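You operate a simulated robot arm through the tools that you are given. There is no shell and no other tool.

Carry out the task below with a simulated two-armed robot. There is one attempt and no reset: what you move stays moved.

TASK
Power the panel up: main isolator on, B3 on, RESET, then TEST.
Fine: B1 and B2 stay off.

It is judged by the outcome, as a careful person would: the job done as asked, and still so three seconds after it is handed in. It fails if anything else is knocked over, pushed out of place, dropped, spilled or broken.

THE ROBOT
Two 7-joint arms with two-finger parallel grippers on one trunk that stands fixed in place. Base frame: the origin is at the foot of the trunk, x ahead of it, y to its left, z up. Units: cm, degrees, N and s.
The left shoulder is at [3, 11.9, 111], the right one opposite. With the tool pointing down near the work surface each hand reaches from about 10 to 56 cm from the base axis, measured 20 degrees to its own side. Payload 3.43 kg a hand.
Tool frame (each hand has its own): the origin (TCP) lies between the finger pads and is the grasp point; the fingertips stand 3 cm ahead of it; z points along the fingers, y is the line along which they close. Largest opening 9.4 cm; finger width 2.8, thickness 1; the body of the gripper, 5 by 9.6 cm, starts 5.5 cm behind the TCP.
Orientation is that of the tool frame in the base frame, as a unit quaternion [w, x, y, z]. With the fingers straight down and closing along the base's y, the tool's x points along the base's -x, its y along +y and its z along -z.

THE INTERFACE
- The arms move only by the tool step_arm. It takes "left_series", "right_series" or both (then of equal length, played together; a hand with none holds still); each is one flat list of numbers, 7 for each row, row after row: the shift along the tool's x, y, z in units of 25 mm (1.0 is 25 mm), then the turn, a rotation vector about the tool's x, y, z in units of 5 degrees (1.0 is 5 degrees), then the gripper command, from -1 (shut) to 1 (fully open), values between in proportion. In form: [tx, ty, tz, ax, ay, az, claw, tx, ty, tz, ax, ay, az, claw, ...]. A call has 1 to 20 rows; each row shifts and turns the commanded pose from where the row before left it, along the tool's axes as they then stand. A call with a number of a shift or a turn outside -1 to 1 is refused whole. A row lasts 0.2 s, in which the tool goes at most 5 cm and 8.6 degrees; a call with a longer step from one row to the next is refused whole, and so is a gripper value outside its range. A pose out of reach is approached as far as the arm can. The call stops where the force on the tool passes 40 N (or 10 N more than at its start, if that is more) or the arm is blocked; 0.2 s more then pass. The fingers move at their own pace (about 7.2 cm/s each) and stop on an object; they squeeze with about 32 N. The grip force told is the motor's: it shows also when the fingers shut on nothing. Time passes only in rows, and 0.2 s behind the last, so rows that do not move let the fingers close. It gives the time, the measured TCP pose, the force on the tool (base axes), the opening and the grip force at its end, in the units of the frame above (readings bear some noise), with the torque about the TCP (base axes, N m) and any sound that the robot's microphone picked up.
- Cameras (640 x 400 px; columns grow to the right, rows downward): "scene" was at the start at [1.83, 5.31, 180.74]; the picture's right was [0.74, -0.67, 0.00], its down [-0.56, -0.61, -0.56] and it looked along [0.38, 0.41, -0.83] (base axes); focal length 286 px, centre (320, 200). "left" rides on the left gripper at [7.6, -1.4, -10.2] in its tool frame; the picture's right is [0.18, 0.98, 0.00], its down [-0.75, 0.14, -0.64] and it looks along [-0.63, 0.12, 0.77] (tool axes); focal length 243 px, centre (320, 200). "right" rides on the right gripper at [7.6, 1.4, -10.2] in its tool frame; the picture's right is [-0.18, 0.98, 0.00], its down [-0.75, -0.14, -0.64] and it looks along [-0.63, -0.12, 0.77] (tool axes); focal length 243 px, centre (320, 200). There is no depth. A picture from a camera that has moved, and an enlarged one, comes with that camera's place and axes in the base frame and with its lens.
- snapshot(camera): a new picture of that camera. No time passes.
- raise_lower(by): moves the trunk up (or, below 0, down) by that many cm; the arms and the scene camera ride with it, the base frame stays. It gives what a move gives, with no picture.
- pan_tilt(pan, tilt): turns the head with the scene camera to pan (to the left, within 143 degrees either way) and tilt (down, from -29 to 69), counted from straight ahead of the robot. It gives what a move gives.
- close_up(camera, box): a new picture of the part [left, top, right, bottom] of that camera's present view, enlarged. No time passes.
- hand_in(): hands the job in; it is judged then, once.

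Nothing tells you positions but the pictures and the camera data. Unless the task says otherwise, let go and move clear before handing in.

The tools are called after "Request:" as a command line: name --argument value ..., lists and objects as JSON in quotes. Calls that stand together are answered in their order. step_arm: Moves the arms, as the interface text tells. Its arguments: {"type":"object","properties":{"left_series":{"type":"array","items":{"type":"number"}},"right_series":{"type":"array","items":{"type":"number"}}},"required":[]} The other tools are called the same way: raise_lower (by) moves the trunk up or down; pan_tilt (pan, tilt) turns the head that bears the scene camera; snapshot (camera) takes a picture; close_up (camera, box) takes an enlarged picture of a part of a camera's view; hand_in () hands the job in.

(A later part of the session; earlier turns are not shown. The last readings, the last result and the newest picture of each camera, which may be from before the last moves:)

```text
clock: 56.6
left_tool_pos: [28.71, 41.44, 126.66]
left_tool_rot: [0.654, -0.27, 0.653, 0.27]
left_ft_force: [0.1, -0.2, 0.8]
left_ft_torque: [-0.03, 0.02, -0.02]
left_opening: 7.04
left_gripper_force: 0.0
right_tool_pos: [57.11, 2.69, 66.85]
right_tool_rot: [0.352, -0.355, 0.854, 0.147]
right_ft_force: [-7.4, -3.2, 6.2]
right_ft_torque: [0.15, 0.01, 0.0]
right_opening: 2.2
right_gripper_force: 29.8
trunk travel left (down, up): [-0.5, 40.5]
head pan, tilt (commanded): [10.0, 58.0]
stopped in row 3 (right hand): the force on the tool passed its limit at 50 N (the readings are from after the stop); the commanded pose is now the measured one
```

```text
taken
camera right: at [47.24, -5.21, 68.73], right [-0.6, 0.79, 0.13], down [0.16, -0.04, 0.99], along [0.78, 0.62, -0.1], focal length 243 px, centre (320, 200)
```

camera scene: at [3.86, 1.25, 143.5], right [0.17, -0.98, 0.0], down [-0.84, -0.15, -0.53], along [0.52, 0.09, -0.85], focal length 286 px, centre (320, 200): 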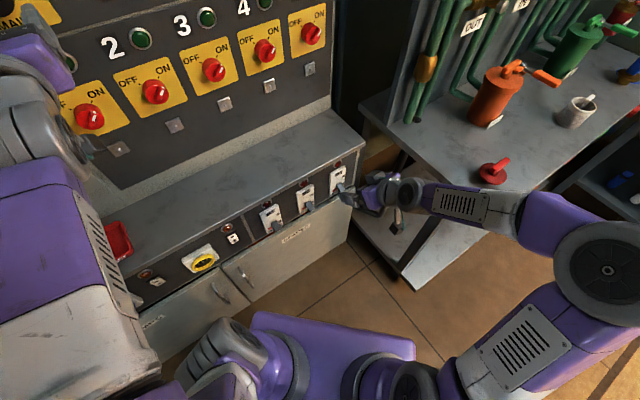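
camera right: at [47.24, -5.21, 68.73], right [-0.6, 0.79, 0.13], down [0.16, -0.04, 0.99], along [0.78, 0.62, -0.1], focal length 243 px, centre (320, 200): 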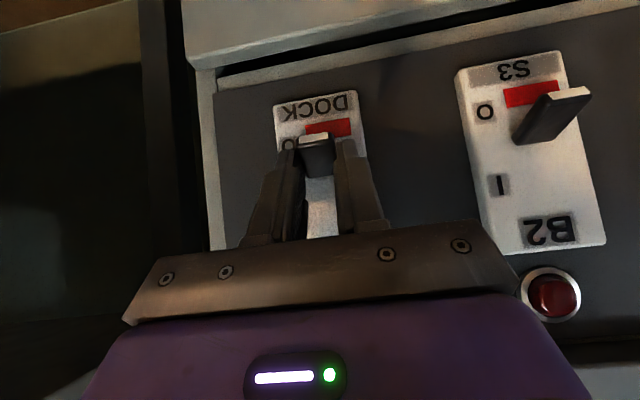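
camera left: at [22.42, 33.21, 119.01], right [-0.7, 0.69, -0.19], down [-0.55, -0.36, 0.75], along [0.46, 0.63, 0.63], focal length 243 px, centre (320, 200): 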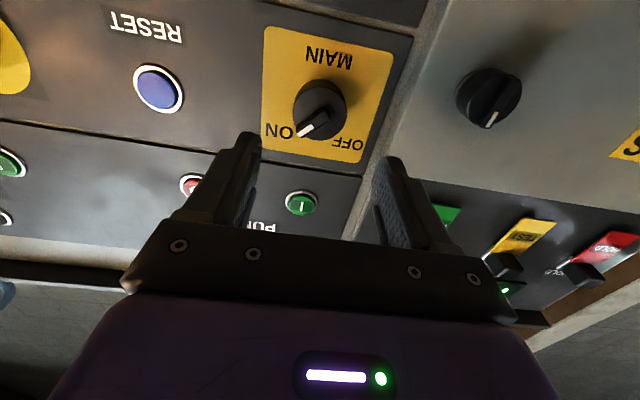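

The lever is pinched (opening 2.2 cm). Now lifting gently upward in small steps.

Request:
step_arm --right_series '[-0.14, 0, -0.14, 0, -0.5, 0, -1, -0.14, 0, -0.14, 0, -0.5, 0, -1, -0.14, 0, -0.14, 0, -0.5, 0, -1, -0.14, 0, -0.14, 0, -0.5, 0, -1]'

Request:
snapshot --camera "right"

```text
clock: 57.6
left_tool_pos: [28.98, 41.37, 126.45]
left_tool_rot: [0.653, -0.271, 0.653, 0.272]
left_ft_force: [0.3, -0.4, -0.4]
left_ft_torque: [-0.03, -0.01, 0.04]
left_opening: 7.05
left_gripper_force: 0.1
right_tool_pos: [56.9, 2.56, 67.97]
right_tool_rot: [0.418, -0.339, 0.824, 0.176]
right_ft_force: [-7.3, -3.5, -34.2]
right_ft_torque: [-0.95, 0.92, 0.09]
right_opening: 2.18
right_gripper_force: 44.5
trunk travel left (down, up): [-0.5, 40.5]
head pan, tilt (commanded): [10.0, 58.0]
```

```text
taken
camera right: at [46.98, -5.54, 67.92], right [-0.62, 0.77, 0.16], down [0.05, -0.16, 0.99], along [0.78, 0.62, 0.06], focal length 243 px, centre (320, 200)
```

right: 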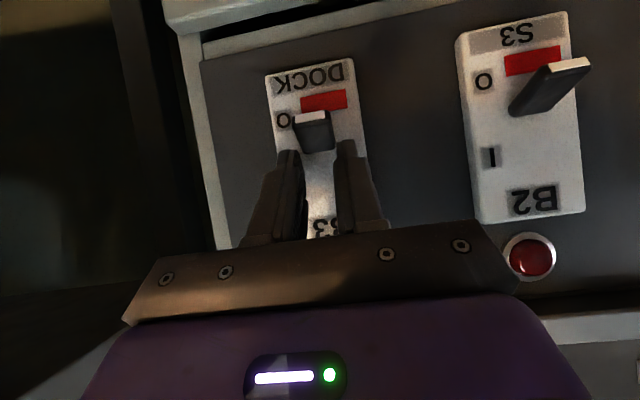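

The pads slid instead of the lever moving: the torque reading shows I was gripping near the lever's root (~P 45.5), with little leverage. I'll open, back off slightly and look again so I can grip nearer the tip.

Request:
step_arm --right_series '[0, 0, 0, 0, 0, 0, 0.1, 0, 0, 0, 0, 0, 0, 0.1, 0, 0, 0, 0, 0, 0, 0.1, 0, 0, -0.6, 0, 0, 0, 0.1, 0, 0, -0.6, 0, 0, 0, 0.1]'

Request:
snapshot --camera "right"

Request:
close_up --camera "right" --box '[250, 60, 400, 200]'

Request:
close_up --camera "scene" --box '[290, 140, 410, 220]'

```text
clock: 58.8
left_tool_pos: [28.68, 41.35, 126.58]
left_tool_rot: [0.654, -0.271, 0.653, 0.271]
left_ft_force: [0.8, -0.3, -0.1]
left_ft_torque: [0.02, -0.02, 0.02]
left_opening: 7.07
left_gripper_force: 0.0
right_tool_pos: [55.55, 1.01, 70.54]
right_tool_rot: [0.427, -0.341, 0.819, 0.177]
right_ft_force: [0.0, 0.5, 0.4]
right_ft_torque: [-0.01, 0.0, -0.02]
right_opening: 5.19
right_gripper_force: 0.1
trunk travel left (down, up): [-0.5, 40.5]
head pan, tilt (commanded): [10.0, 58.0]
```

```text
taken
camera right: at [45.49, -6.93, 70.22], right [-0.62, 0.77, 0.15], down [0.03, -0.17, 0.99], along [0.78, 0.62, 0.08], focal length 243 px, centre (320, 200)
```

right: 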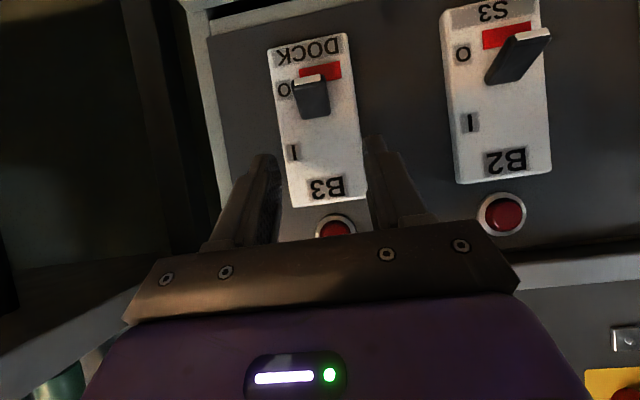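

```text
2.86 times, centred on (325, 130) of right
camera zoom: at [45.49, -6.93, 70.22], right [-0.62, 0.77, 0.15], down [0.03, -0.17, 0.99], along [0.78, 0.62, 0.08], focal length 693 px, centre (306, 400)
```

zoom: 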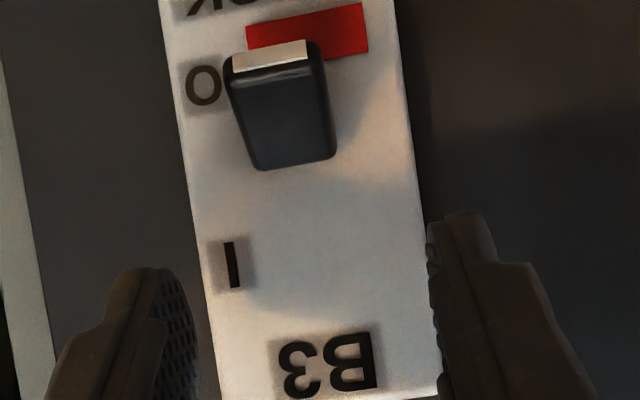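

```text
5.00 times, centred on (350, 180) of scene
camera zoom: at [3.82, 1.32, 143.51], right [0.17, -0.98, 0.0], down [-0.84, -0.15, -0.53], along [0.52, 0.09, -0.85], focal length 1428 px, centre (170, 300)
```

zoom: 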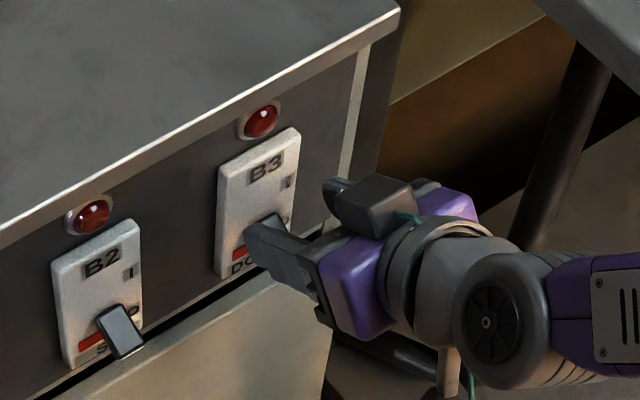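

Lever is 2 cm wide, ~3 cm long, its root at the body face (~45 cm out) and tip at ~42.4 cm, z≈64. I'll re-grip nearer the tip, keeping the fingertips off the body.

Request:
step_arm --right_series '[0, 0, 0, 0, 1, 0, 0.1, 0, 0, 0, 0, 1, 0, 0.1, 0.445, 0, 0.897, 0, 0, 0, 0.1, 0.445, 0, 0.897, 0, 0, 0, 0.1]'

Request:
close_up --camera "right" --box '[220, 80, 420, 240]'

Request:
close_up --camera "scene" --box '[290, 140, 410, 220]'

```text
clock: 59.8
left_tool_pos: [28.67, 41.35, 126.58]
left_tool_rot: [0.653, -0.271, 0.653, 0.271]
left_ft_force: [-0.3, 0.1, 0.3]
left_ft_torque: [0.0, 0.01, 0.05]
left_opening: 7.02
left_gripper_force: 0.0
right_tool_pos: [56.66, 2.1, 65.58]
right_tool_rot: [0.353, -0.354, 0.854, 0.146]
right_ft_force: [0.9, -0.6, 0.2]
right_ft_torque: [-0.02, 0.0, 0.03]
right_opening: 5.19
right_gripper_force: 0.1
trunk travel left (down, up): [-0.5, 40.5]
head pan, tilt (commanded): [10.0, 58.0]
```

```text
2.50 times, centred on (320, 160) of right
camera zoom: at [46.79, -5.8, 67.51], right [-0.6, 0.79, 0.13], down [0.16, -0.04, 0.99], along [0.78, 0.61, -0.1], focal length 606 px, centre (320, 300)
```

zoom: 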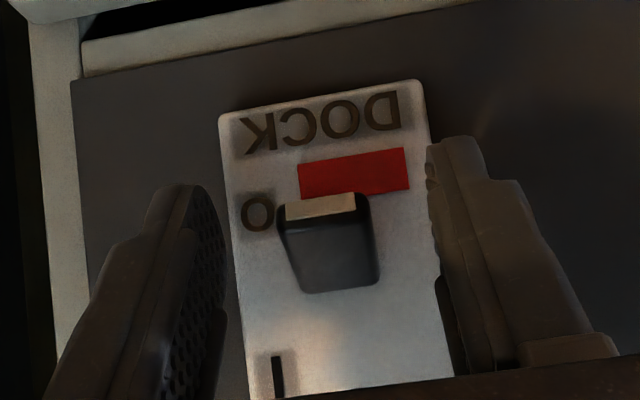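

```text
5.00 times, centred on (350, 180) of scene
camera zoom: at [3.86, 1.26, 143.5], right [0.17, -0.98, 0.0], down [-0.84, -0.15, -0.53], along [0.52, 0.09, -0.85], focal length 1428 px, centre (170, 300)
```

zoom: 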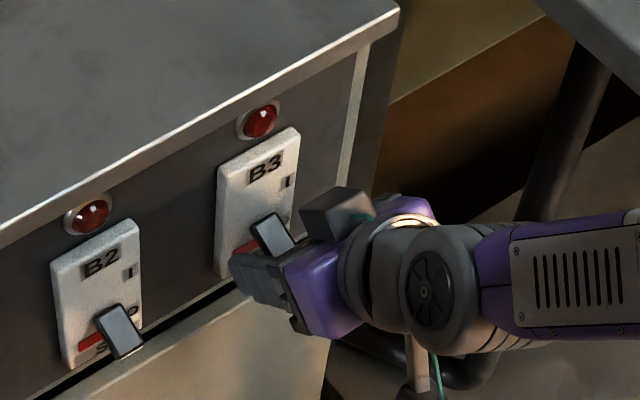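

Lever is centred between the pads near its tip. Closing.

Request:
step_arm --right_series '[0, 0, 0, 0, 0, 0, -0.3, 0, 0, 0, 0, 0, 0, -0.5, 0, 0, 0, 0, 0, 0, -0.55, 0, 0, 0, 0, 0, 0, -0.7, 0, 0, 0, 0, 0, 0, -1]'

Request:
close_up --camera "right" --box '[220, 80, 420, 240]'

```text
clock: 61.0
left_tool_pos: [28.69, 41.37, 126.54]
left_tool_rot: [0.654, -0.27, 0.653, 0.271]
left_ft_force: [-0.5, -0.1, 0.2]
left_ft_torque: [0.02, -0.01, 0.01]
left_opening: 7.04
left_gripper_force: 0.1
right_tool_pos: [56.63, 2.14, 65.6]
right_tool_rot: [0.353, -0.353, 0.854, 0.146]
right_ft_force: [-5.1, 3.0, -1.1]
right_ft_torque: [0.05, 0.08, 0.04]
right_opening: 2.17
right_gripper_force: 45.3
trunk travel left (down, up): [-0.5, 40.5]
head pan, tilt (commanded): [10.0, 58.0]
```

```text
2.50 times, centred on (320, 160) of right
camera zoom: at [46.72, -5.74, 67.54], right [-0.6, 0.79, 0.13], down [0.16, -0.04, 0.99], along [0.78, 0.62, -0.1], focal length 606 px, centre (320, 300)
```

zoom: 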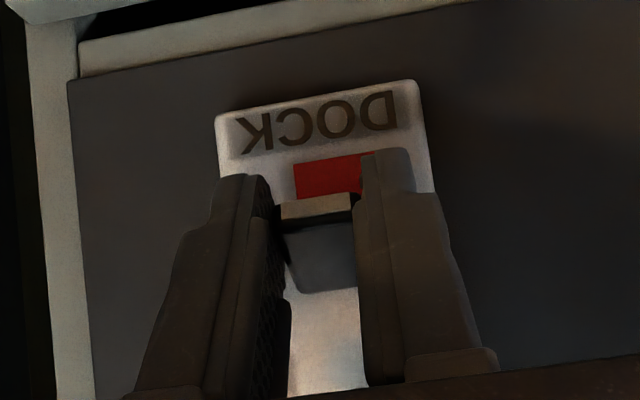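

Firm grip nearer the tip. Now lifting along an arc.

Request:
step_arm --right_series '[-0.065, 0, -0.195, 0, 0, 0, -1, -0.093, 0, -0.184, 0, 0, 0, -1, -0.125, 0, -0.164, 0, 0, 0, -1, -0.147, 0, -0.147, 0, 0, 0, -1]'

Request:
close_up --camera "right" --box '[220, 80, 420, 240]'

```text
clock: 62.0
left_tool_pos: [28.9, 41.56, 126.46]
left_tool_rot: [0.653, -0.27, 0.653, 0.271]
left_ft_force: [0.7, -0.2, -0.2]
left_ft_torque: [0.0, -0.01, 0.03]
left_opening: 7.06
left_gripper_force: 0.1
right_tool_pos: [56.08, 1.57, 67.18]
right_tool_rot: [0.347, -0.353, 0.857, 0.146]
right_ft_force: [-0.4, 7.4, -29.5]
right_ft_torque: [-0.92, 0.86, 0.26]
right_opening: 2.19
right_gripper_force: 45.3
trunk travel left (down, up): [-0.5, 40.5]
head pan, tilt (commanded): [10.0, 58.0]
```

```text
2.50 times, centred on (320, 160) of right
camera zoom: at [46.17, -6.31, 69.2], right [-0.6, 0.79, 0.13], down [0.17, -0.04, 0.98], along [0.78, 0.62, -0.11], focal length 606 px, centre (320, 300)
```

zoom: 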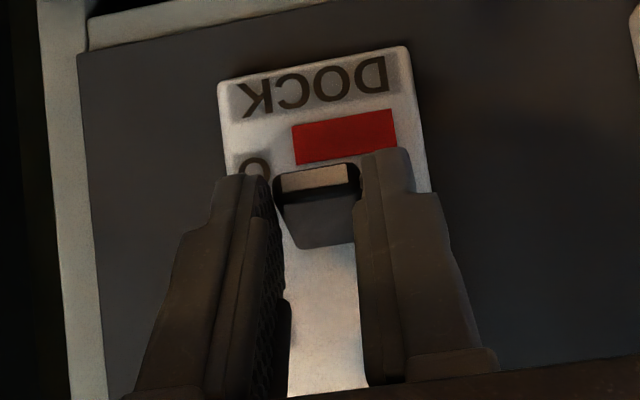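

The lever is moving up (tip visibly rising relative to the O mark). Continuing the lift.

Request:
step_arm --right_series '[-0.16, 0, -0.12, 0, 0, 0, -1, -0.18, 0, -0.1, 0, 0, 0, -1, -0.19, 0, -0.08, 0, 0, 0, -1]'

Request:
close_up --camera "right" --box '[220, 80, 420, 240]'

Request:
close_up --camera "scene" --box '[290, 140, 410, 220]'

```text
clock: 62.8
left_tool_pos: [28.9, 41.21, 126.48]
left_tool_rot: [0.653, -0.271, 0.653, 0.272]
left_ft_force: [0.8, 0.1, 0.4]
left_ft_torque: [-0.02, -0.01, 0.02]
left_opening: 7.06
left_gripper_force: 0.1
right_tool_pos: [56.21, 1.77, 68.57]
right_tool_rot: [0.344, -0.355, 0.857, 0.147]
right_ft_force: [-14.0, -9.6, -25.4]
right_ft_torque: [-1.1, 1.15, 0.04]
right_opening: 2.21
right_gripper_force: 44.9
trunk travel left (down, up): [-0.5, 40.5]
head pan, tilt (commanded): [10.0, 58.0]
```

```text
2.50 times, centred on (320, 160) of right
camera zoom: at [46.37, -6.17, 70.7], right [-0.6, 0.79, 0.14], down [0.17, -0.04, 0.98], along [0.78, 0.62, -0.11], focal length 606 px, centre (320, 300)
```

zoom: 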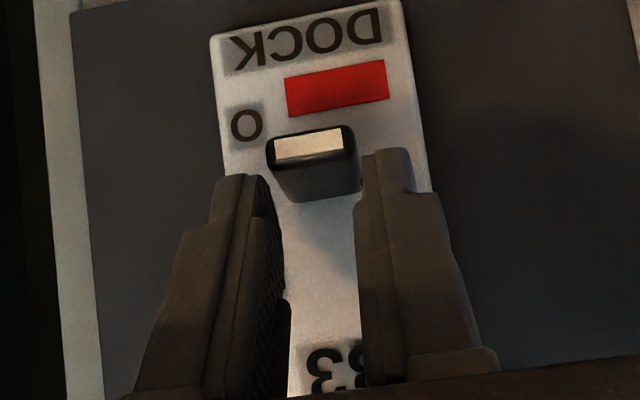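

```text
5.00 times, centred on (350, 180) of scene
camera zoom: at [3.96, 1.2, 143.5], right [0.17, -0.98, 0.0], down [-0.84, -0.15, -0.53], along [0.52, 0.09, -0.85], focal length 1428 px, centre (170, 300)
```

zoom: 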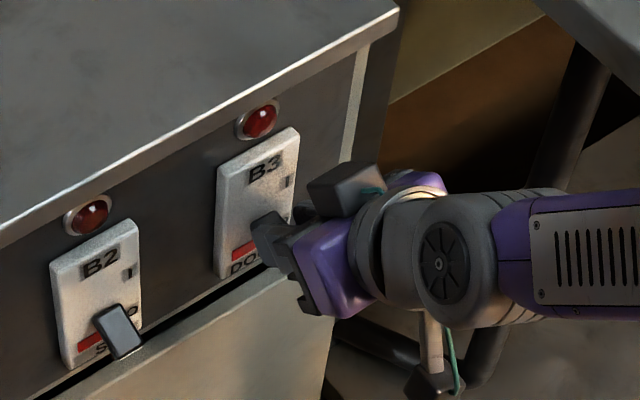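

The lever is now about horizontal, though the pads have slid toward the fingertips. I'll keep going up and inward while gripping.

Request:
step_arm --right_series '[-0.2, 0, -0.03, 0, 0, 0, -1, -0.2, 0, -0.03, 0, 0, 0, -1, -0.2, 0, -0.03, 0, 0, 0, -1]'

Request:
close_up --camera "right" --box '[220, 80, 420, 240]'

```text
clock: 63.6
left_tool_pos: [28.62, 41.21, 126.8]
left_tool_rot: [0.654, -0.271, 0.652, 0.272]
left_ft_force: [-0.2, 0.8, 0.3]
left_ft_torque: [-0.01, 0.01, -0.05]
left_opening: 7.05
left_gripper_force: 0.1
right_tool_pos: [57.47, 2.49, 70.77]
right_tool_rot: [0.356, -0.352, 0.854, 0.146]
right_ft_force: [-1.6, -15.4, 0.6]
right_ft_torque: [-0.27, -0.05, -0.28]
right_opening: 0.0
right_gripper_force: 33.5
trunk travel left (down, up): [-0.5, 40.5]
head pan, tilt (commanded): [10.0, 58.0]
```

```text
2.50 times, centred on (320, 160) of right
camera zoom: at [47.44, -5.43, 72.47], right [-0.6, 0.79, 0.13], down [0.15, -0.05, 0.99], along [0.79, 0.61, -0.09], focal length 606 px, centre (320, 300)
```

zoom: 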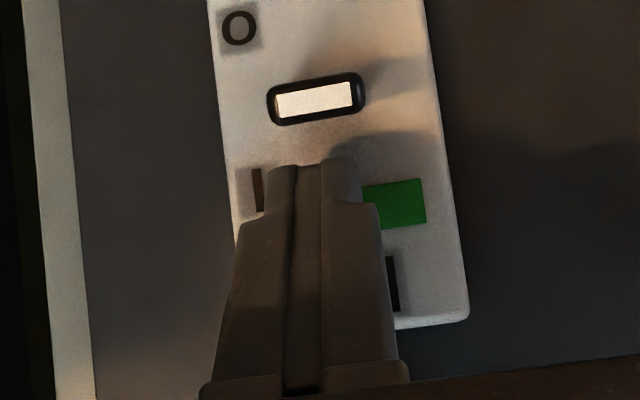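

The indicator has flipped to green and the lever snapped over — B3 appears ON. I'll back the right hand straight off and verify.

Request:
step_arm --right_series '[0, 0, -0.5, 0, 0, 0, -1, 0, 0, -0.8, 0, 0, 0, -1, 0, 0, -0.8, 0, 0, 0, -1, 0, 0, -0.8, 0, 0, 0, -1, 0, 0, -0.8, 0, 0, 0, -1]'

Request:
snapshot --camera "right"

Request:
close_up --camera "right" --box '[200, 0, 640, 200]'

Request:
close_up --camera "scene" --box '[240, 140, 400, 240]'

```text
clock: 64.8
left_tool_pos: [28.73, 41.36, 126.6]
left_tool_rot: [0.653, -0.271, 0.652, 0.272]
left_ft_force: [0.8, -0.5, 0.0]
left_ft_torque: [0.0, -0.01, -0.02]
left_opening: 7.04
left_gripper_force: 0.1
right_tool_pos: [52.68, -2.05, 76.86]
right_tool_rot: [0.353, -0.354, 0.854, 0.146]
right_ft_force: [1.2, -0.1, -0.6]
right_ft_torque: [-0.01, -0.01, 0.0]
right_opening: 0.03
right_gripper_force: 33.0
trunk travel left (down, up): [-0.5, 40.5]
head pan, tilt (commanded): [10.0, 58.0]
```

```text
taken
camera right: at [42.72, -9.93, 78.79], right [-0.6, 0.79, 0.13], down [0.16, -0.04, 0.99], along [0.78, 0.61, -0.1], focal length 243 px, centre (320, 200)
```

right: 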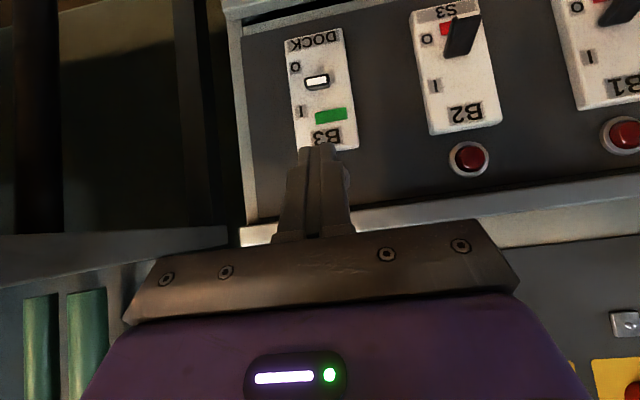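

```text
1.45 times, centred on (420, 100) of right
camera zoom: at [42.72, -9.93, 78.79], right [-0.6, 0.79, 0.13], down [0.16, -0.04, 0.99], along [0.78, 0.61, -0.1], focal length 353 px, centre (174, 346)
```

zoom: 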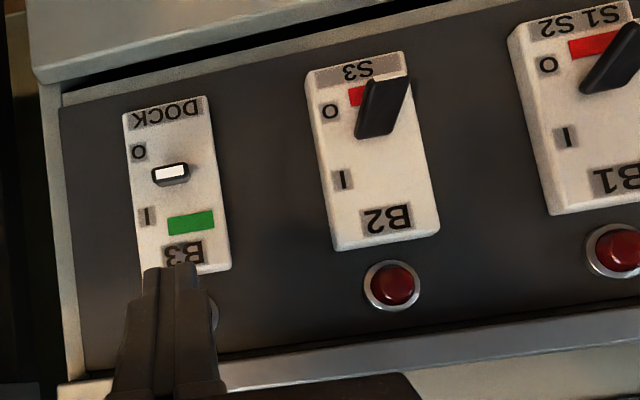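

```text
4.00 times, centred on (320, 190) of scene
camera zoom: at [3.82, 1.26, 143.51], right [0.17, -0.98, 0.0], down [-0.84, -0.15, -0.53], along [0.52, 0.09, -0.85], focal length 1142 px, centre (320, 240)
```

zoom: 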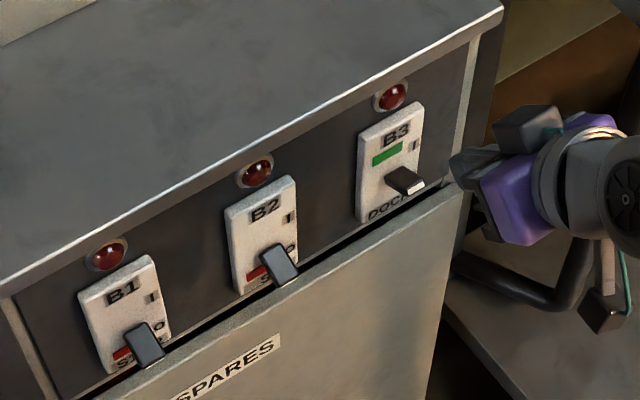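

B3 is ON (green flag), B1 and B2 remain off. Now RESET with the left hand: close the fingers and move in front of the blue button; also check the display.

Request:
step_arm --left_series '[-0.03, -0.72, 0, 0, 0, 0, -1, -0.03, -0.72, 0, 0, 0, 0, -1, -0.03, -0.72, 0, 0, 0, 0, -1, -0.03, -0.72, 0, 0, 0, 0, -1, -0.03, -0.72, 0, 0, 0, 0, -1, -0.03, -0.72, 0, 0, 0, 0, -1, -0.03, -0.72, 0, 0, 0, 0, -1, -0.03, -0.72, 0, 0, 0, 0, -1]'

Request:
snapshot --camera "left"

Request:
pan_tilt --pan 60 --tilt 15

Request:
snapshot --camera "scene"

```text
clock: 65.8
left_tool_pos: [34.76, 35.0, 126.45]
left_tool_rot: [0.671, -0.249, 0.672, 0.191]
left_ft_force: [-0.4, -0.7, 0.0]
left_ft_torque: [0.02, -0.01, -0.03]
left_opening: 0.0
left_gripper_force: 31.9
right_tool_pos: [52.64, -2.04, 76.71]
right_tool_rot: [0.353, -0.355, 0.853, 0.147]
right_ft_force: [-0.6, -0.4, 0.3]
right_ft_torque: [-0.01, -0.01, 0.0]
right_opening: 0.0
right_gripper_force: 32.9
trunk travel left (down, up): [-0.5, 40.5]
head pan, tilt (commanded): [10.0, 58.0]
stopped in row 4 (left hand): the arm was blocked; the commanded pose is now the measured one
```

```text
taken
camera left: at [27.57, 27.32, 119.24], right [-0.57, 0.78, -0.26], down [-0.62, -0.21, 0.76], along [0.53, 0.6, 0.6], focal length 243 px, centre (320, 200)
```

left: 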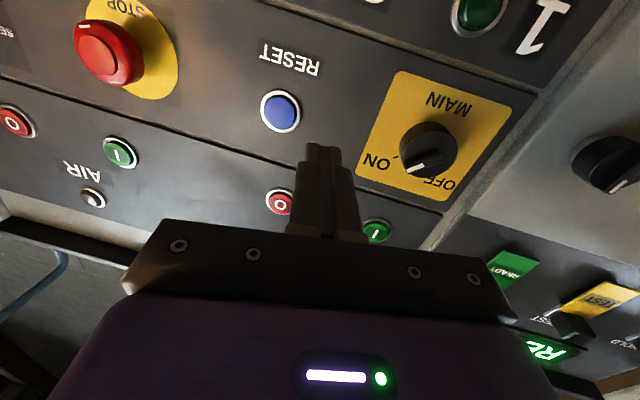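

```text
clock: 66.9
left_tool_pos: [34.89, 35.02, 126.38]
left_tool_rot: [0.671, -0.249, 0.672, 0.191]
left_ft_force: [0.0, -0.1, -0.6]
left_ft_torque: [0.02, -0.02, 0.0]
left_opening: 0.01
left_gripper_force: 31.8
right_tool_pos: [52.6, -2.07, 76.81]
right_tool_rot: [0.352, -0.354, 0.854, 0.146]
right_ft_force: [-0.1, -0.3, 0.1]
right_ft_torque: [0.01, 0.0, -0.01]
right_opening: 0.0
right_gripper_force: 32.9
trunk travel left (down, up): [-0.5, 40.5]
head pan, tilt (commanded): [60.0, 15.0]
```

```text
taken
camera scene: at [1.73, 8.16, 149.89], right [0.87, -0.5, 0.0], down [-0.13, -0.22, -0.97], along [0.48, 0.84, -0.26], focal length 286 px, centre (320, 200)
```

scene: 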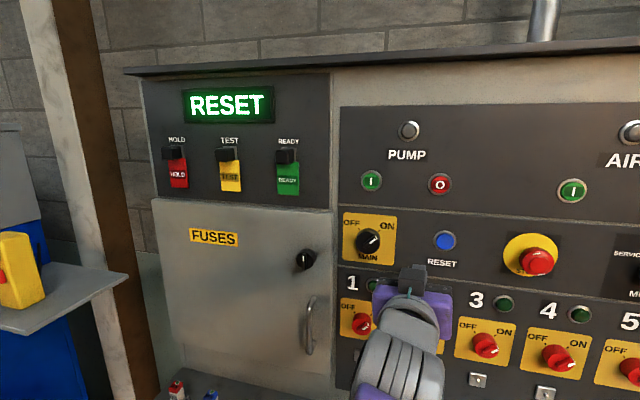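

The display still reads RESET and the left wrist hit its yaw limit again (~36°). For a button press a slight angle is fine, so I'll ease the yaw to ~30° and approach RESET that way.

Request:
step_arm --left_series '[0, 0, 0, 0.6, 0, 0, -1, 0, 0, 0, 0.6, 0, 0, -1, -0.052, -0.236, 0.618, 0, 0, 0, -1, -0.052, -0.236, 0.618, 0, 0, 0, -1, -0.052, -0.236, 0.618, 0, 0, 0, -1]'

Request:
snapshot --camera "left"

Request:
snapshot --camera "scene"

```text
clock: 68.1
left_tool_pos: [39.56, 35.95, 126.84]
left_tool_rot: [0.683, -0.214, 0.681, 0.155]
left_ft_force: [0.0, -1.6, 0.1]
left_ft_torque: [-0.03, 0.02, 0.0]
left_opening: 0.01
left_gripper_force: 32.3
right_tool_pos: [52.65, -2.02, 76.85]
right_tool_rot: [0.353, -0.353, 0.854, 0.145]
right_ft_force: [-0.6, -0.4, -0.4]
right_ft_torque: [0.01, -0.03, -0.02]
right_opening: 0.0
right_gripper_force: 32.8
trunk travel left (down, up): [-0.5, 40.5]
head pan, tilt (commanded): [60.0, 15.0]
```

```text
taken
camera left: at [31.66, 29.06, 119.55], right [-0.49, 0.83, -0.26], down [-0.64, -0.14, 0.75], along [0.59, 0.54, 0.61], focal length 243 px, centre (320, 200)
```

left: 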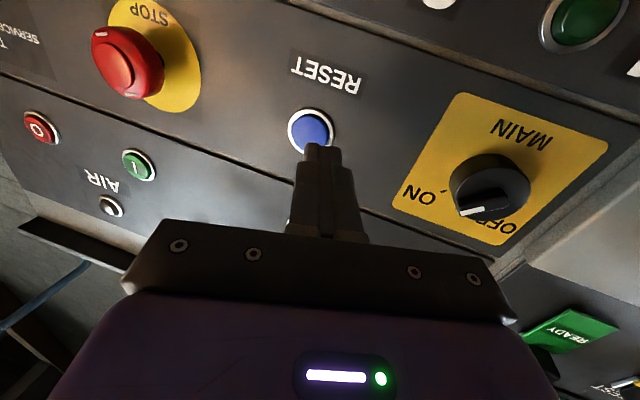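

```text
taken
camera scene: at [1.73, 8.17, 149.9], right [0.87, -0.5, 0.0], down [-0.13, -0.22, -0.97], along [0.48, 0.84, -0.26], focal length 286 px, centre (320, 200)
```

scene: 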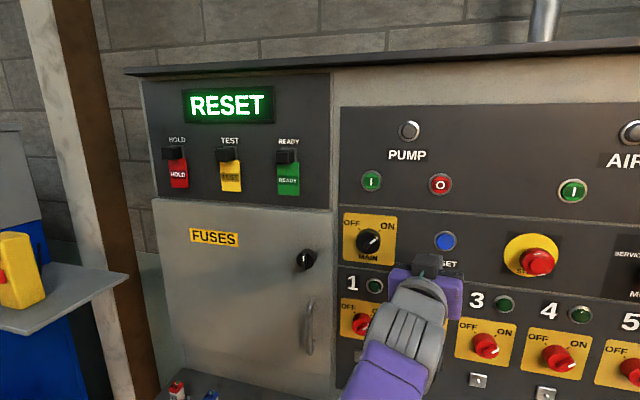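

Yaw 30° works. RESET's cap is about 6 cm ahead of the fingertips; I'll line up and come to within ~3 cm first.

Request:
step_arm --left_series '[-0.083, -0.254, 0.688, 0, 0, 0, -1, -0.083, -0.254, 0.688, 0, 0, 0, -1]'

Request:
snapshot --camera "left"

Request:
close_up --camera "scene" --box '[370, 190, 530, 290]'

```text
clock: 68.7
left_tool_pos: [43.46, 36.57, 127.24]
left_tool_rot: [0.683, -0.214, 0.681, 0.156]
left_ft_force: [-0.2, -0.3, -1.2]
left_ft_torque: [-0.01, -0.01, 0.01]
left_opening: 0.02
left_gripper_force: 32.5
right_tool_pos: [52.65, -2.01, 76.88]
right_tool_rot: [0.353, -0.354, 0.854, 0.147]
right_ft_force: [0.8, 0.1, -0.1]
right_ft_torque: [0.01, 0.02, -0.01]
right_opening: 0.01
right_gripper_force: 32.9
trunk travel left (down, up): [-0.5, 40.5]
head pan, tilt (commanded): [60.0, 15.0]
```

```text
taken
camera left: at [35.41, 29.74, 120.02], right [-0.49, 0.83, -0.26], down [-0.64, -0.14, 0.75], along [0.59, 0.54, 0.61], focal length 243 px, centre (320, 200)
```

left: 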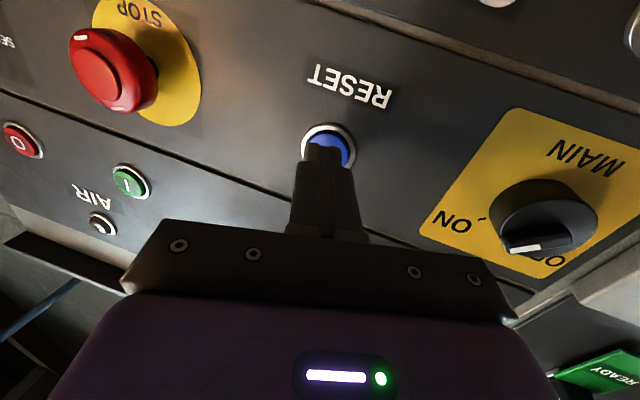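

```text
4.00 times, centred on (450, 240) of scene
camera zoom: at [1.76, 8.17, 149.89], right [0.87, -0.5, 0.0], down [-0.13, -0.22, -0.97], along [0.48, 0.84, -0.26], focal length 1142 px, centre (-200, 40)
```

zoom: 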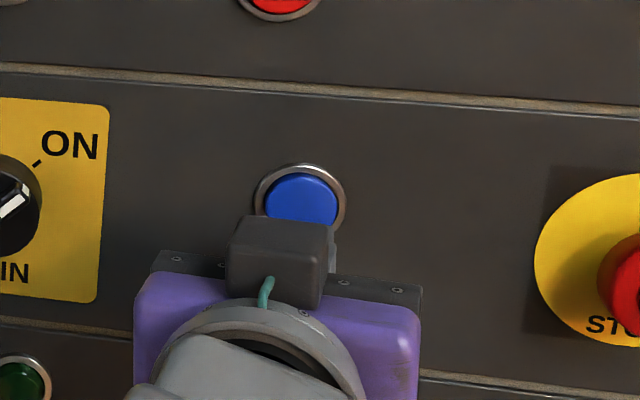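

Aligned. Now pressing straight toward the panel in small steps; the force limit will protect the button.

Request:
step_arm --left_series '[-0.06, 0.09, 0.29, 0, 0, 0, -1, -0.06, 0.09, 0.29, 0, 0, 0, -1, 0, 0.0757, 0.29, 0, 0, 0, -1, 0, 0.05, 0.19, 0, 0, 0, -1, 0, 0.05, 0.19, 0, 0, 0, -1]'

Request:
close_up --camera "left" --box '[220, 70, 440, 240]'

Request:
snapshot --camera "scene"

```text
clock: 69.9
left_tool_pos: [45.33, 38.7, 127.67]
left_tool_rot: [0.683, -0.213, 0.681, 0.155]
left_ft_force: [-17.5, -12.8, -8.8]
left_ft_torque: [-0.13, 0.06, 0.11]
left_opening: 0.02
left_gripper_force: 31.4
right_tool_pos: [52.55, -2.12, 76.93]
right_tool_rot: [0.354, -0.353, 0.854, 0.147]
right_ft_force: [-0.4, -0.3, -0.2]
right_ft_torque: [-0.02, -0.03, 0.01]
right_opening: 0.02
right_gripper_force: 33.0
trunk travel left (down, up): [-0.5, 40.5]
head pan, tilt (commanded): [60.0, 15.0]
heard: click
```

```text
2.35 times, centred on (330, 155) of left
camera zoom: at [37.34, 31.76, 120.32], right [-0.49, 0.83, -0.26], down [-0.64, -0.14, 0.75], along [0.59, 0.54, 0.61], focal length 571 px, centre (296, 306)
```

zoom: 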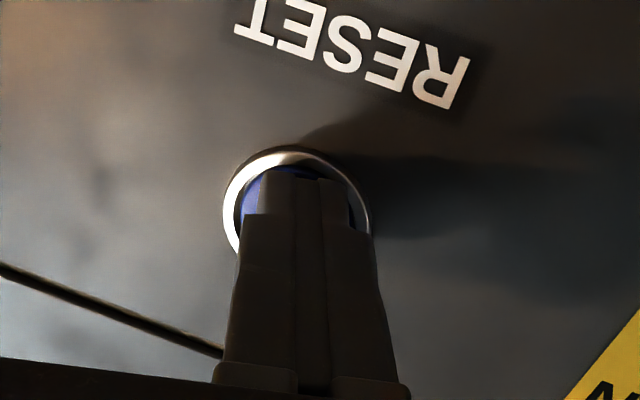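

```text
taken
camera scene: at [1.44, 7.95, 149.9], right [0.87, -0.5, 0.0], down [-0.13, -0.22, -0.97], along [0.48, 0.84, -0.26], focal length 286 px, centre (320, 200)
```

scene: 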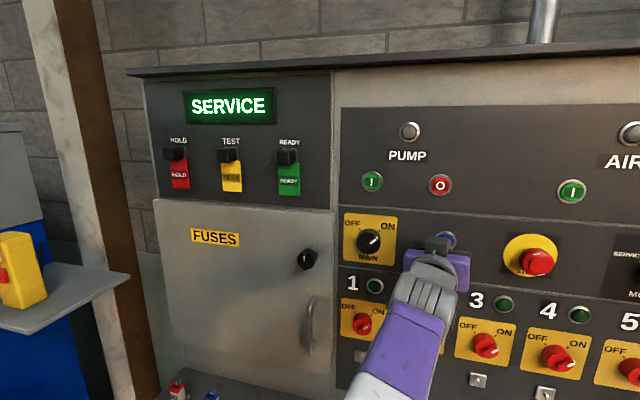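

A click was heard and the display changed from RESET to SERVICE — it's showing the MODE selector, which confirms TEST means turning MODE to TEST. I'll back the left hand off and tip it down to a safe parking pose.

Request:
step_arm --left_series '[0, -0.182, -0.696, 0, 0, 0, -1, 0, -0.182, -0.696, 0, 0, 0, -1, 0, -0.182, -0.696, 0, 0, 0, -1, 0, -0.182, -0.696, 0, 0, 0, -1, 0, -0.182, -0.696, 0, 0, 0, -1, 0, 0, 0, 0, 1, 0, -1, 0, 0, 0, 0, 1, 0, -1, 0, 0, 0, 0, 1, 0, -1, 0, 0, 0, 0, 1, 0, -1, 0, 0, 0, 0, 1, 0, -1, 0, 0, 0, 0, 1, 0, -1, 0, 0, 0, 0, 1, 0, -1, 0, 0, 0, 0, 1, 0, -1, 0, 0, 0, 0, 1, 0, -1]'

Request:
snapshot --camera "scene"

Request:
snapshot --camera "left"

```text
clock: 72.9
left_tool_pos: [39.21, 32.76, 127.81]
left_tool_rot: [0.37, -0.257, 0.891, 0.062]
left_ft_force: [0.0, 0.2, -0.9]
left_ft_torque: [0.04, -0.04, 0.0]
left_opening: 0.02
left_gripper_force: 31.7
right_tool_pos: [52.62, -2.1, 76.86]
right_tool_rot: [0.353, -0.353, 0.854, 0.146]
right_ft_force: [0.1, 0.0, 0.2]
right_ft_torque: [0.01, -0.01, 0.02]
right_opening: 0.0
right_gripper_force: 33.6
trunk travel left (down, up): [-0.5, 40.5]
head pan, tilt (commanded): [60.0, 15.0]
```

```text
taken
camera scene: at [1.74, 8.17, 149.89], right [0.87, -0.5, 0.0], down [-0.13, -0.22, -0.97], along [0.48, 0.84, -0.26], focal length 286 px, centre (320, 200)
```

scene: 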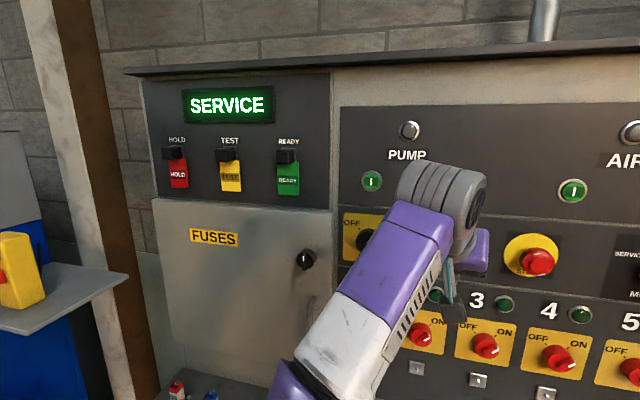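

```text
taken
camera left: at [28.87, 25.3, 130.08], right [-0.61, 0.77, -0.21], down [-0.03, 0.24, 0.97], along [0.8, 0.59, -0.12], focal length 243 px, centre (320, 200)
```

left: 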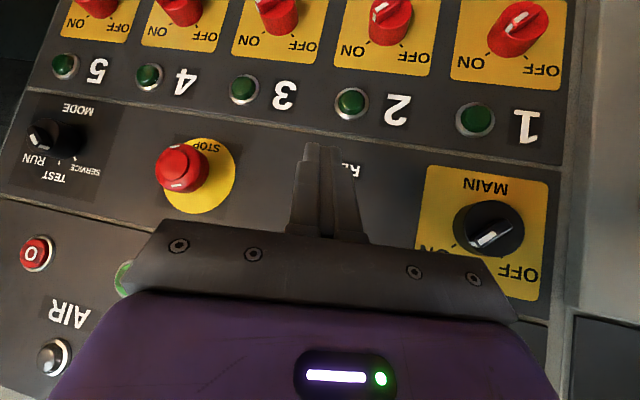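

Left hand is clear and the display stays at SERVICE. I'll tuck the left hand back further, then raise the trunk so the right arm can reach MODE.

Request:
step_arm --left_series '[0.696, 0.257, -0.131, 0, 0, 0, -1, 0.696, 0.257, -0.131, 0, 0, 0, -1, 0.696, 0.257, -0.131, 0, 0, 0, -1, 0.696, 0.257, -0.131, 0, 0, 0, -1, 0.696, 0.257, -0.131, 0, 0, 0, -1, 0.696, 0.257, -0.131, 0, 0, 0, -1, 0.696, 0.257, -0.131, 0, 0, 0, -1, 0.696, 0.257, -0.131, 0, 0, 0, -1]'

Request:
raise_lower --by 12

Request:
pan_tilt --pan 20 --tilt 40

Request:
snapshot --camera "scene"

Request:
snapshot --camera "right"

```text
clock: 74.7
left_tool_pos: [26.76, 30.22, 119.65]
left_tool_rot: [0.371, -0.257, 0.89, 0.063]
left_ft_force: [0.2, 0.2, -0.1]
left_ft_torque: [0.0, 0.0, 0.0]
left_opening: 0.0
left_gripper_force: 32.0
right_tool_pos: [52.64, -1.92, 76.89]
right_tool_rot: [0.353, -0.354, 0.853, 0.147]
right_ft_force: [-0.8, 0.3, 0.3]
right_ft_torque: [-0.04, 0.0, -0.01]
right_opening: 0.03
right_gripper_force: 32.5
trunk travel left (down, up): [-0.5, 40.5]
head pan, tilt (commanded): [60.0, 15.0]
```

```text
clock: 76.2
left_tool_pos: [26.82, 30.29, 131.82]
left_tool_rot: [0.37, -0.257, 0.891, 0.062]
left_ft_force: [-1.2, -0.2, -0.7]
left_ft_torque: [-0.01, 0.02, 0.03]
left_opening: 0.03
left_gripper_force: 31.9
right_tool_pos: [52.53, -2.02, 88.94]
right_tool_rot: [0.352, -0.354, 0.854, 0.146]
right_ft_force: [-0.3, 0.7, 0.2]
right_ft_torque: [0.01, -0.02, 0.0]
right_opening: 0.01
right_gripper_force: 32.5
trunk travel left (down, up): [-12.5, 28.5]
head pan, tilt (commanded): [60.0, 15.0]
```

```text
clock: 77.3
left_tool_pos: [26.83, 30.31, 131.78]
left_tool_rot: [0.371, -0.257, 0.89, 0.063]
left_ft_force: [-0.5, -0.2, -0.3]
left_ft_torque: [0.01, -0.04, 0.0]
left_opening: 0.0
left_gripper_force: 32.1
right_tool_pos: [52.71, -2.14, 88.9]
right_tool_rot: [0.352, -0.354, 0.854, 0.146]
right_ft_force: [-0.9, -0.8, -0.1]
right_ft_torque: [0.04, 0.01, -0.01]
right_opening: 0.0
right_gripper_force: 33.0
trunk travel left (down, up): [-12.5, 28.5]
head pan, tilt (commanded): [20.0, 40.0]
```

```text
taken
camera scene: at [5.04, 2.99, 157.95], right [0.34, -0.94, 0.0], down [-0.6, -0.22, -0.77], along [0.72, 0.26, -0.64], focal length 286 px, centre (320, 200)
```

scene: 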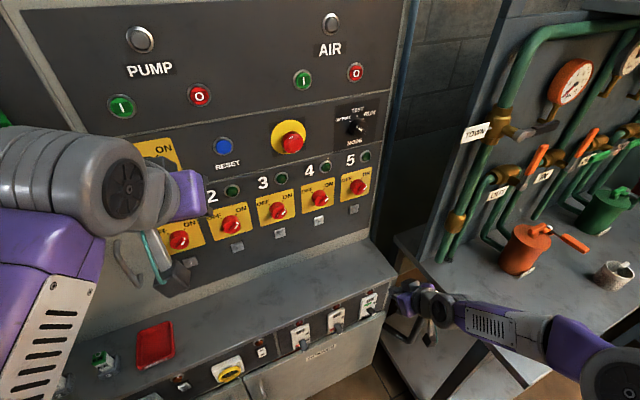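

```text
taken
camera right: at [42.75, -9.92, 90.79], right [-0.6, 0.79, 0.13], down [0.16, -0.04, 0.99], along [0.78, 0.61, -0.1], focal length 243 px, centre (320, 200)
```

right: 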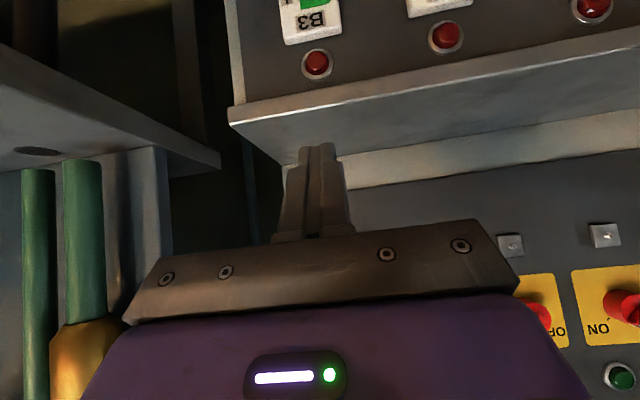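

Clear so far. Raising another 12 cm.

Request:
raise_lower --by 12

Request:
snapshot --camera "scene"

```text
clock: 78.8
left_tool_pos: [26.73, 30.31, 143.56]
left_tool_rot: [0.37, -0.257, 0.891, 0.062]
left_ft_force: [0.3, 0.3, 0.4]
left_ft_torque: [-0.01, -0.03, 0.0]
left_opening: 0.0
left_gripper_force: 32.4
right_tool_pos: [52.57, -2.03, 100.81]
right_tool_rot: [0.352, -0.354, 0.854, 0.147]
right_ft_force: [0.1, -0.1, 0.7]
right_ft_torque: [0.01, -0.02, 0.01]
right_opening: 0.0
right_gripper_force: 33.0
trunk travel left (down, up): [-24.5, 16.5]
head pan, tilt (commanded): [20.0, 40.0]
```

```text
taken
camera scene: at [5.05, 2.98, 169.93], right [0.34, -0.94, 0.0], down [-0.6, -0.22, -0.77], along [0.72, 0.26, -0.64], focal length 286 px, centre (320, 200)
```

scene: 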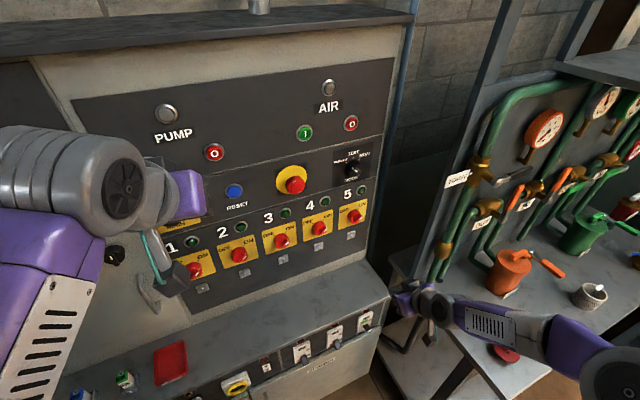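

Now moving the right hand up in front of the MODE area, keeping well back from the panel.

Request:
step_arm --right_series '[-0.848, 0, -0.386, 0, 0, 0, -1, -0.848, 0, -0.386, 0, 0, 0, -1, -0.848, 0, -0.386, 0, 0, 0, -1, -0.848, 0, -0.386, 0, 0, 0, -1, -0.848, 0, -0.386, 0, 0, 0, -1, -0.848, 0, -0.386, 0, 0, 0, -1, -0.848, 0, -0.386, 0, 0, 0, -1, -0.848, 0, -0.386, 0, 0, 0, -1, -0.848, 0, -0.386, 0, 0, 0, -1, -0.848, 0, -0.386, 0, 0, 0, -1, -0.848, 0, -0.386, 0, 0, 0, -1]'

Request:
snapshot --camera "scene"

Request:
snapshot --camera "right"

```text
clock: 81.2
left_tool_pos: [26.8, 30.39, 143.69]
left_tool_rot: [0.371, -0.257, 0.89, 0.062]
left_ft_force: [0.4, 0.2, -0.6]
left_ft_torque: [-0.01, -0.02, 0.01]
left_opening: 0.0
left_gripper_force: 31.7
right_tool_pos: [59.02, 4.21, 124.98]
right_tool_rot: [0.353, -0.352, 0.854, 0.145]
right_ft_force: [-0.7, -0.3, 0.4]
right_ft_torque: [0.03, -0.04, 0.02]
right_opening: 0.0
right_gripper_force: 33.3
trunk travel left (down, up): [-24.5, 16.5]
head pan, tilt (commanded): [20.0, 40.0]
```

```text
taken
camera scene: at [5.03, 3.02, 169.94], right [0.34, -0.94, 0.0], down [-0.6, -0.22, -0.77], along [0.72, 0.26, -0.64], focal length 286 px, centre (320, 200)
```

scene: 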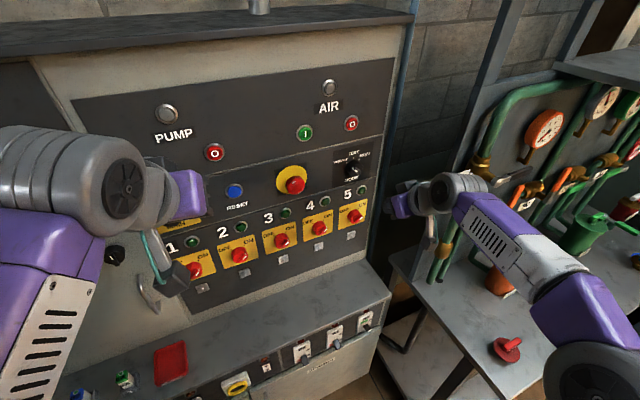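

```text
taken
camera right: at [49.12, -3.64, 126.91], right [-0.6, 0.79, 0.13], down [0.16, -0.04, 0.99], along [0.78, 0.61, -0.1], focal length 243 px, centre (320, 200)
```

right: 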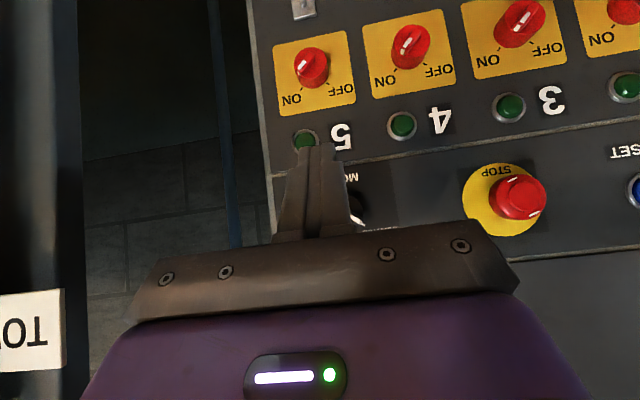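

MODE is straight ahead of the right hand (behind the fingers in this view). Now levelling the right hand.

Request:
step_arm --right_series '[0, 0, 0, 0, -1, 0, 0.5, 0, 0, 0, 0, -1, 0, 0.5, 0, 0, 0, 0, -1, 0, 0.5, 0, 0, 0, 0, -1, 0, 0.5, 0, 0, 0, 0, -1, 0, 0.5, 0, 0, 0, 0, -1, 0, 0.5]'

Request:
snapshot --camera "right"

Request:
snapshot --camera "scene"

```text
clock: 82.6
left_tool_pos: [26.85, 30.26, 143.59]
left_tool_rot: [0.371, -0.257, 0.89, 0.063]
left_ft_force: [-1.5, -0.2, -0.2]
left_ft_torque: [0.02, 0.04, -0.01]
left_opening: 0.0
left_gripper_force: 32.3
right_tool_pos: [58.94, 4.17, 124.94]
right_tool_rot: [0.562, -0.304, 0.733, 0.233]
right_ft_force: [0.4, 0.1, -0.6]
right_ft_torque: [0.01, 0.0, 0.0]
right_opening: 7.06
right_gripper_force: 0.1
trunk travel left (down, up): [-24.5, 16.5]
head pan, tilt (commanded): [20.0, 40.0]
```

```text
taken
camera right: at [49.63, -3.11, 120.22], right [-0.66, 0.73, 0.18], down [-0.2, -0.4, 0.89], along [0.72, 0.56, 0.41], focal length 243 px, centre (320, 200)
```

right: 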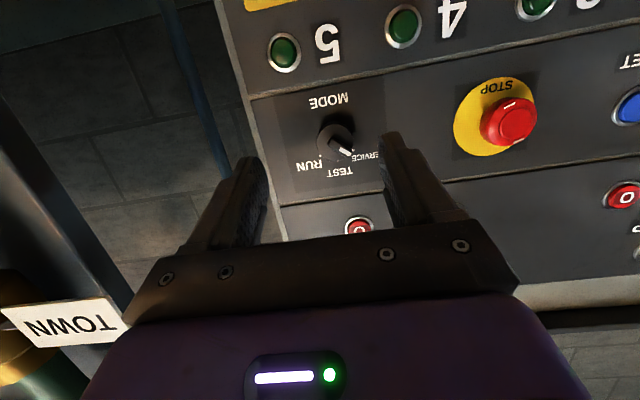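

```text
taken
camera scene: at [5.07, 2.92, 169.94], right [0.34, -0.94, 0.0], down [-0.6, -0.22, -0.77], along [0.72, 0.26, -0.64], focal length 286 px, centre (320, 200)
```

scene: 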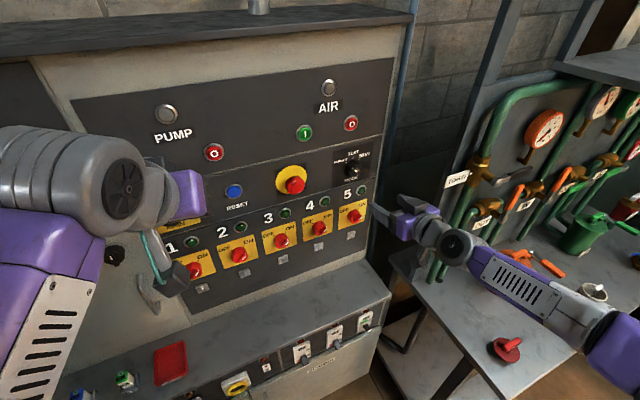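

Pitch is now 75° with no trouble. Finishing the last 15°.

Request:
step_arm --right_series '[0, 0, 0, 0, -1, 0, 0.5, 0, 0, 0, 0, -1, 0, 0.5, 0, 0, 0, 0, -1, 0, 0.5]'

Request:
snapshot --camera "right"

Request:
pan_tilt --pan 0 --tilt 45

Request:
snapshot --camera "scene"

```text
clock: 83.4
left_tool_pos: [26.89, 30.19, 143.75]
left_tool_rot: [0.37, -0.256, 0.891, 0.063]
left_ft_force: [0.7, -0.3, 0.5]
left_ft_torque: [-0.04, 0.01, 0.02]
left_opening: 0.0
left_gripper_force: 32.3
right_tool_pos: [59.04, 4.28, 124.88]
right_tool_rot: [0.654, -0.271, 0.652, 0.271]
right_ft_force: [1.2, -0.7, -0.6]
right_ft_torque: [-0.03, 0.0, -0.01]
right_opening: 7.06
right_gripper_force: 0.0
trunk travel left (down, up): [-24.5, 16.5]
head pan, tilt (commanded): [20.0, 40.0]
```

```text
taken
camera right: at [50.83, -1.98, 117.31], right [-0.69, 0.7, 0.18], down [-0.36, -0.55, 0.75], along [0.63, 0.46, 0.63], focal length 243 px, centre (320, 200)
```

right: 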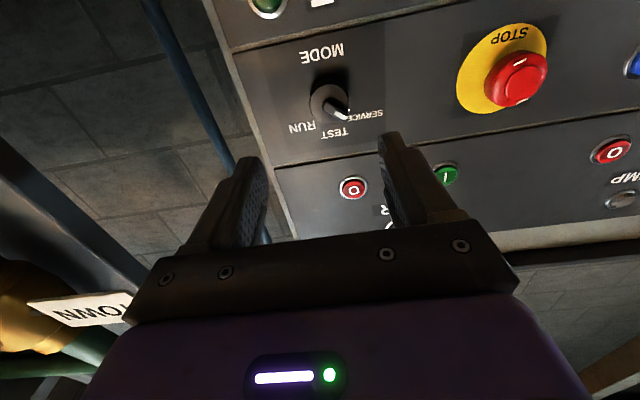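

```text
clock: 84.2
left_tool_pos: [26.78, 30.26, 143.68]
left_tool_rot: [0.371, -0.257, 0.89, 0.063]
left_ft_force: [-0.4, 0.0, -0.6]
left_ft_torque: [0.01, -0.03, -0.01]
left_opening: 0.01
left_gripper_force: 32.1
right_tool_pos: [59.11, 4.26, 124.93]
right_tool_rot: [0.653, -0.27, 0.654, 0.27]
right_ft_force: [-0.7, 1.2, -0.3]
right_ft_torque: [-0.03, -0.01, -0.03]
right_opening: 7.03
right_gripper_force: 0.1
trunk travel left (down, up): [-24.5, 16.5]
head pan, tilt (commanded): [0.0, 45.0]
```

```text
taken
camera scene: at [5.19, 0.07, 169.22], right [0.0, -1.0, 0.0], down [-0.71, 0.0, -0.71], along [0.71, 0.0, -0.71], focal length 286 px, centre (320, 200)
```

scene: 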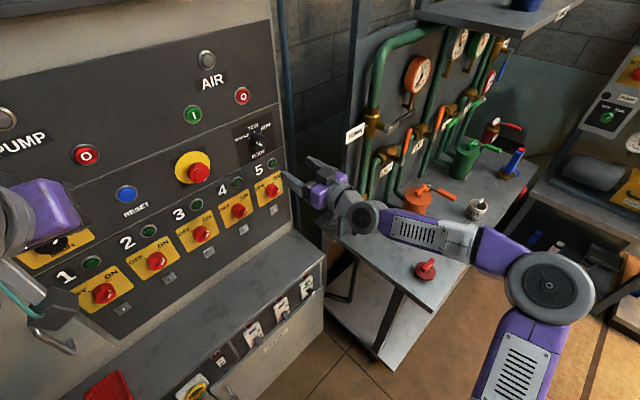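

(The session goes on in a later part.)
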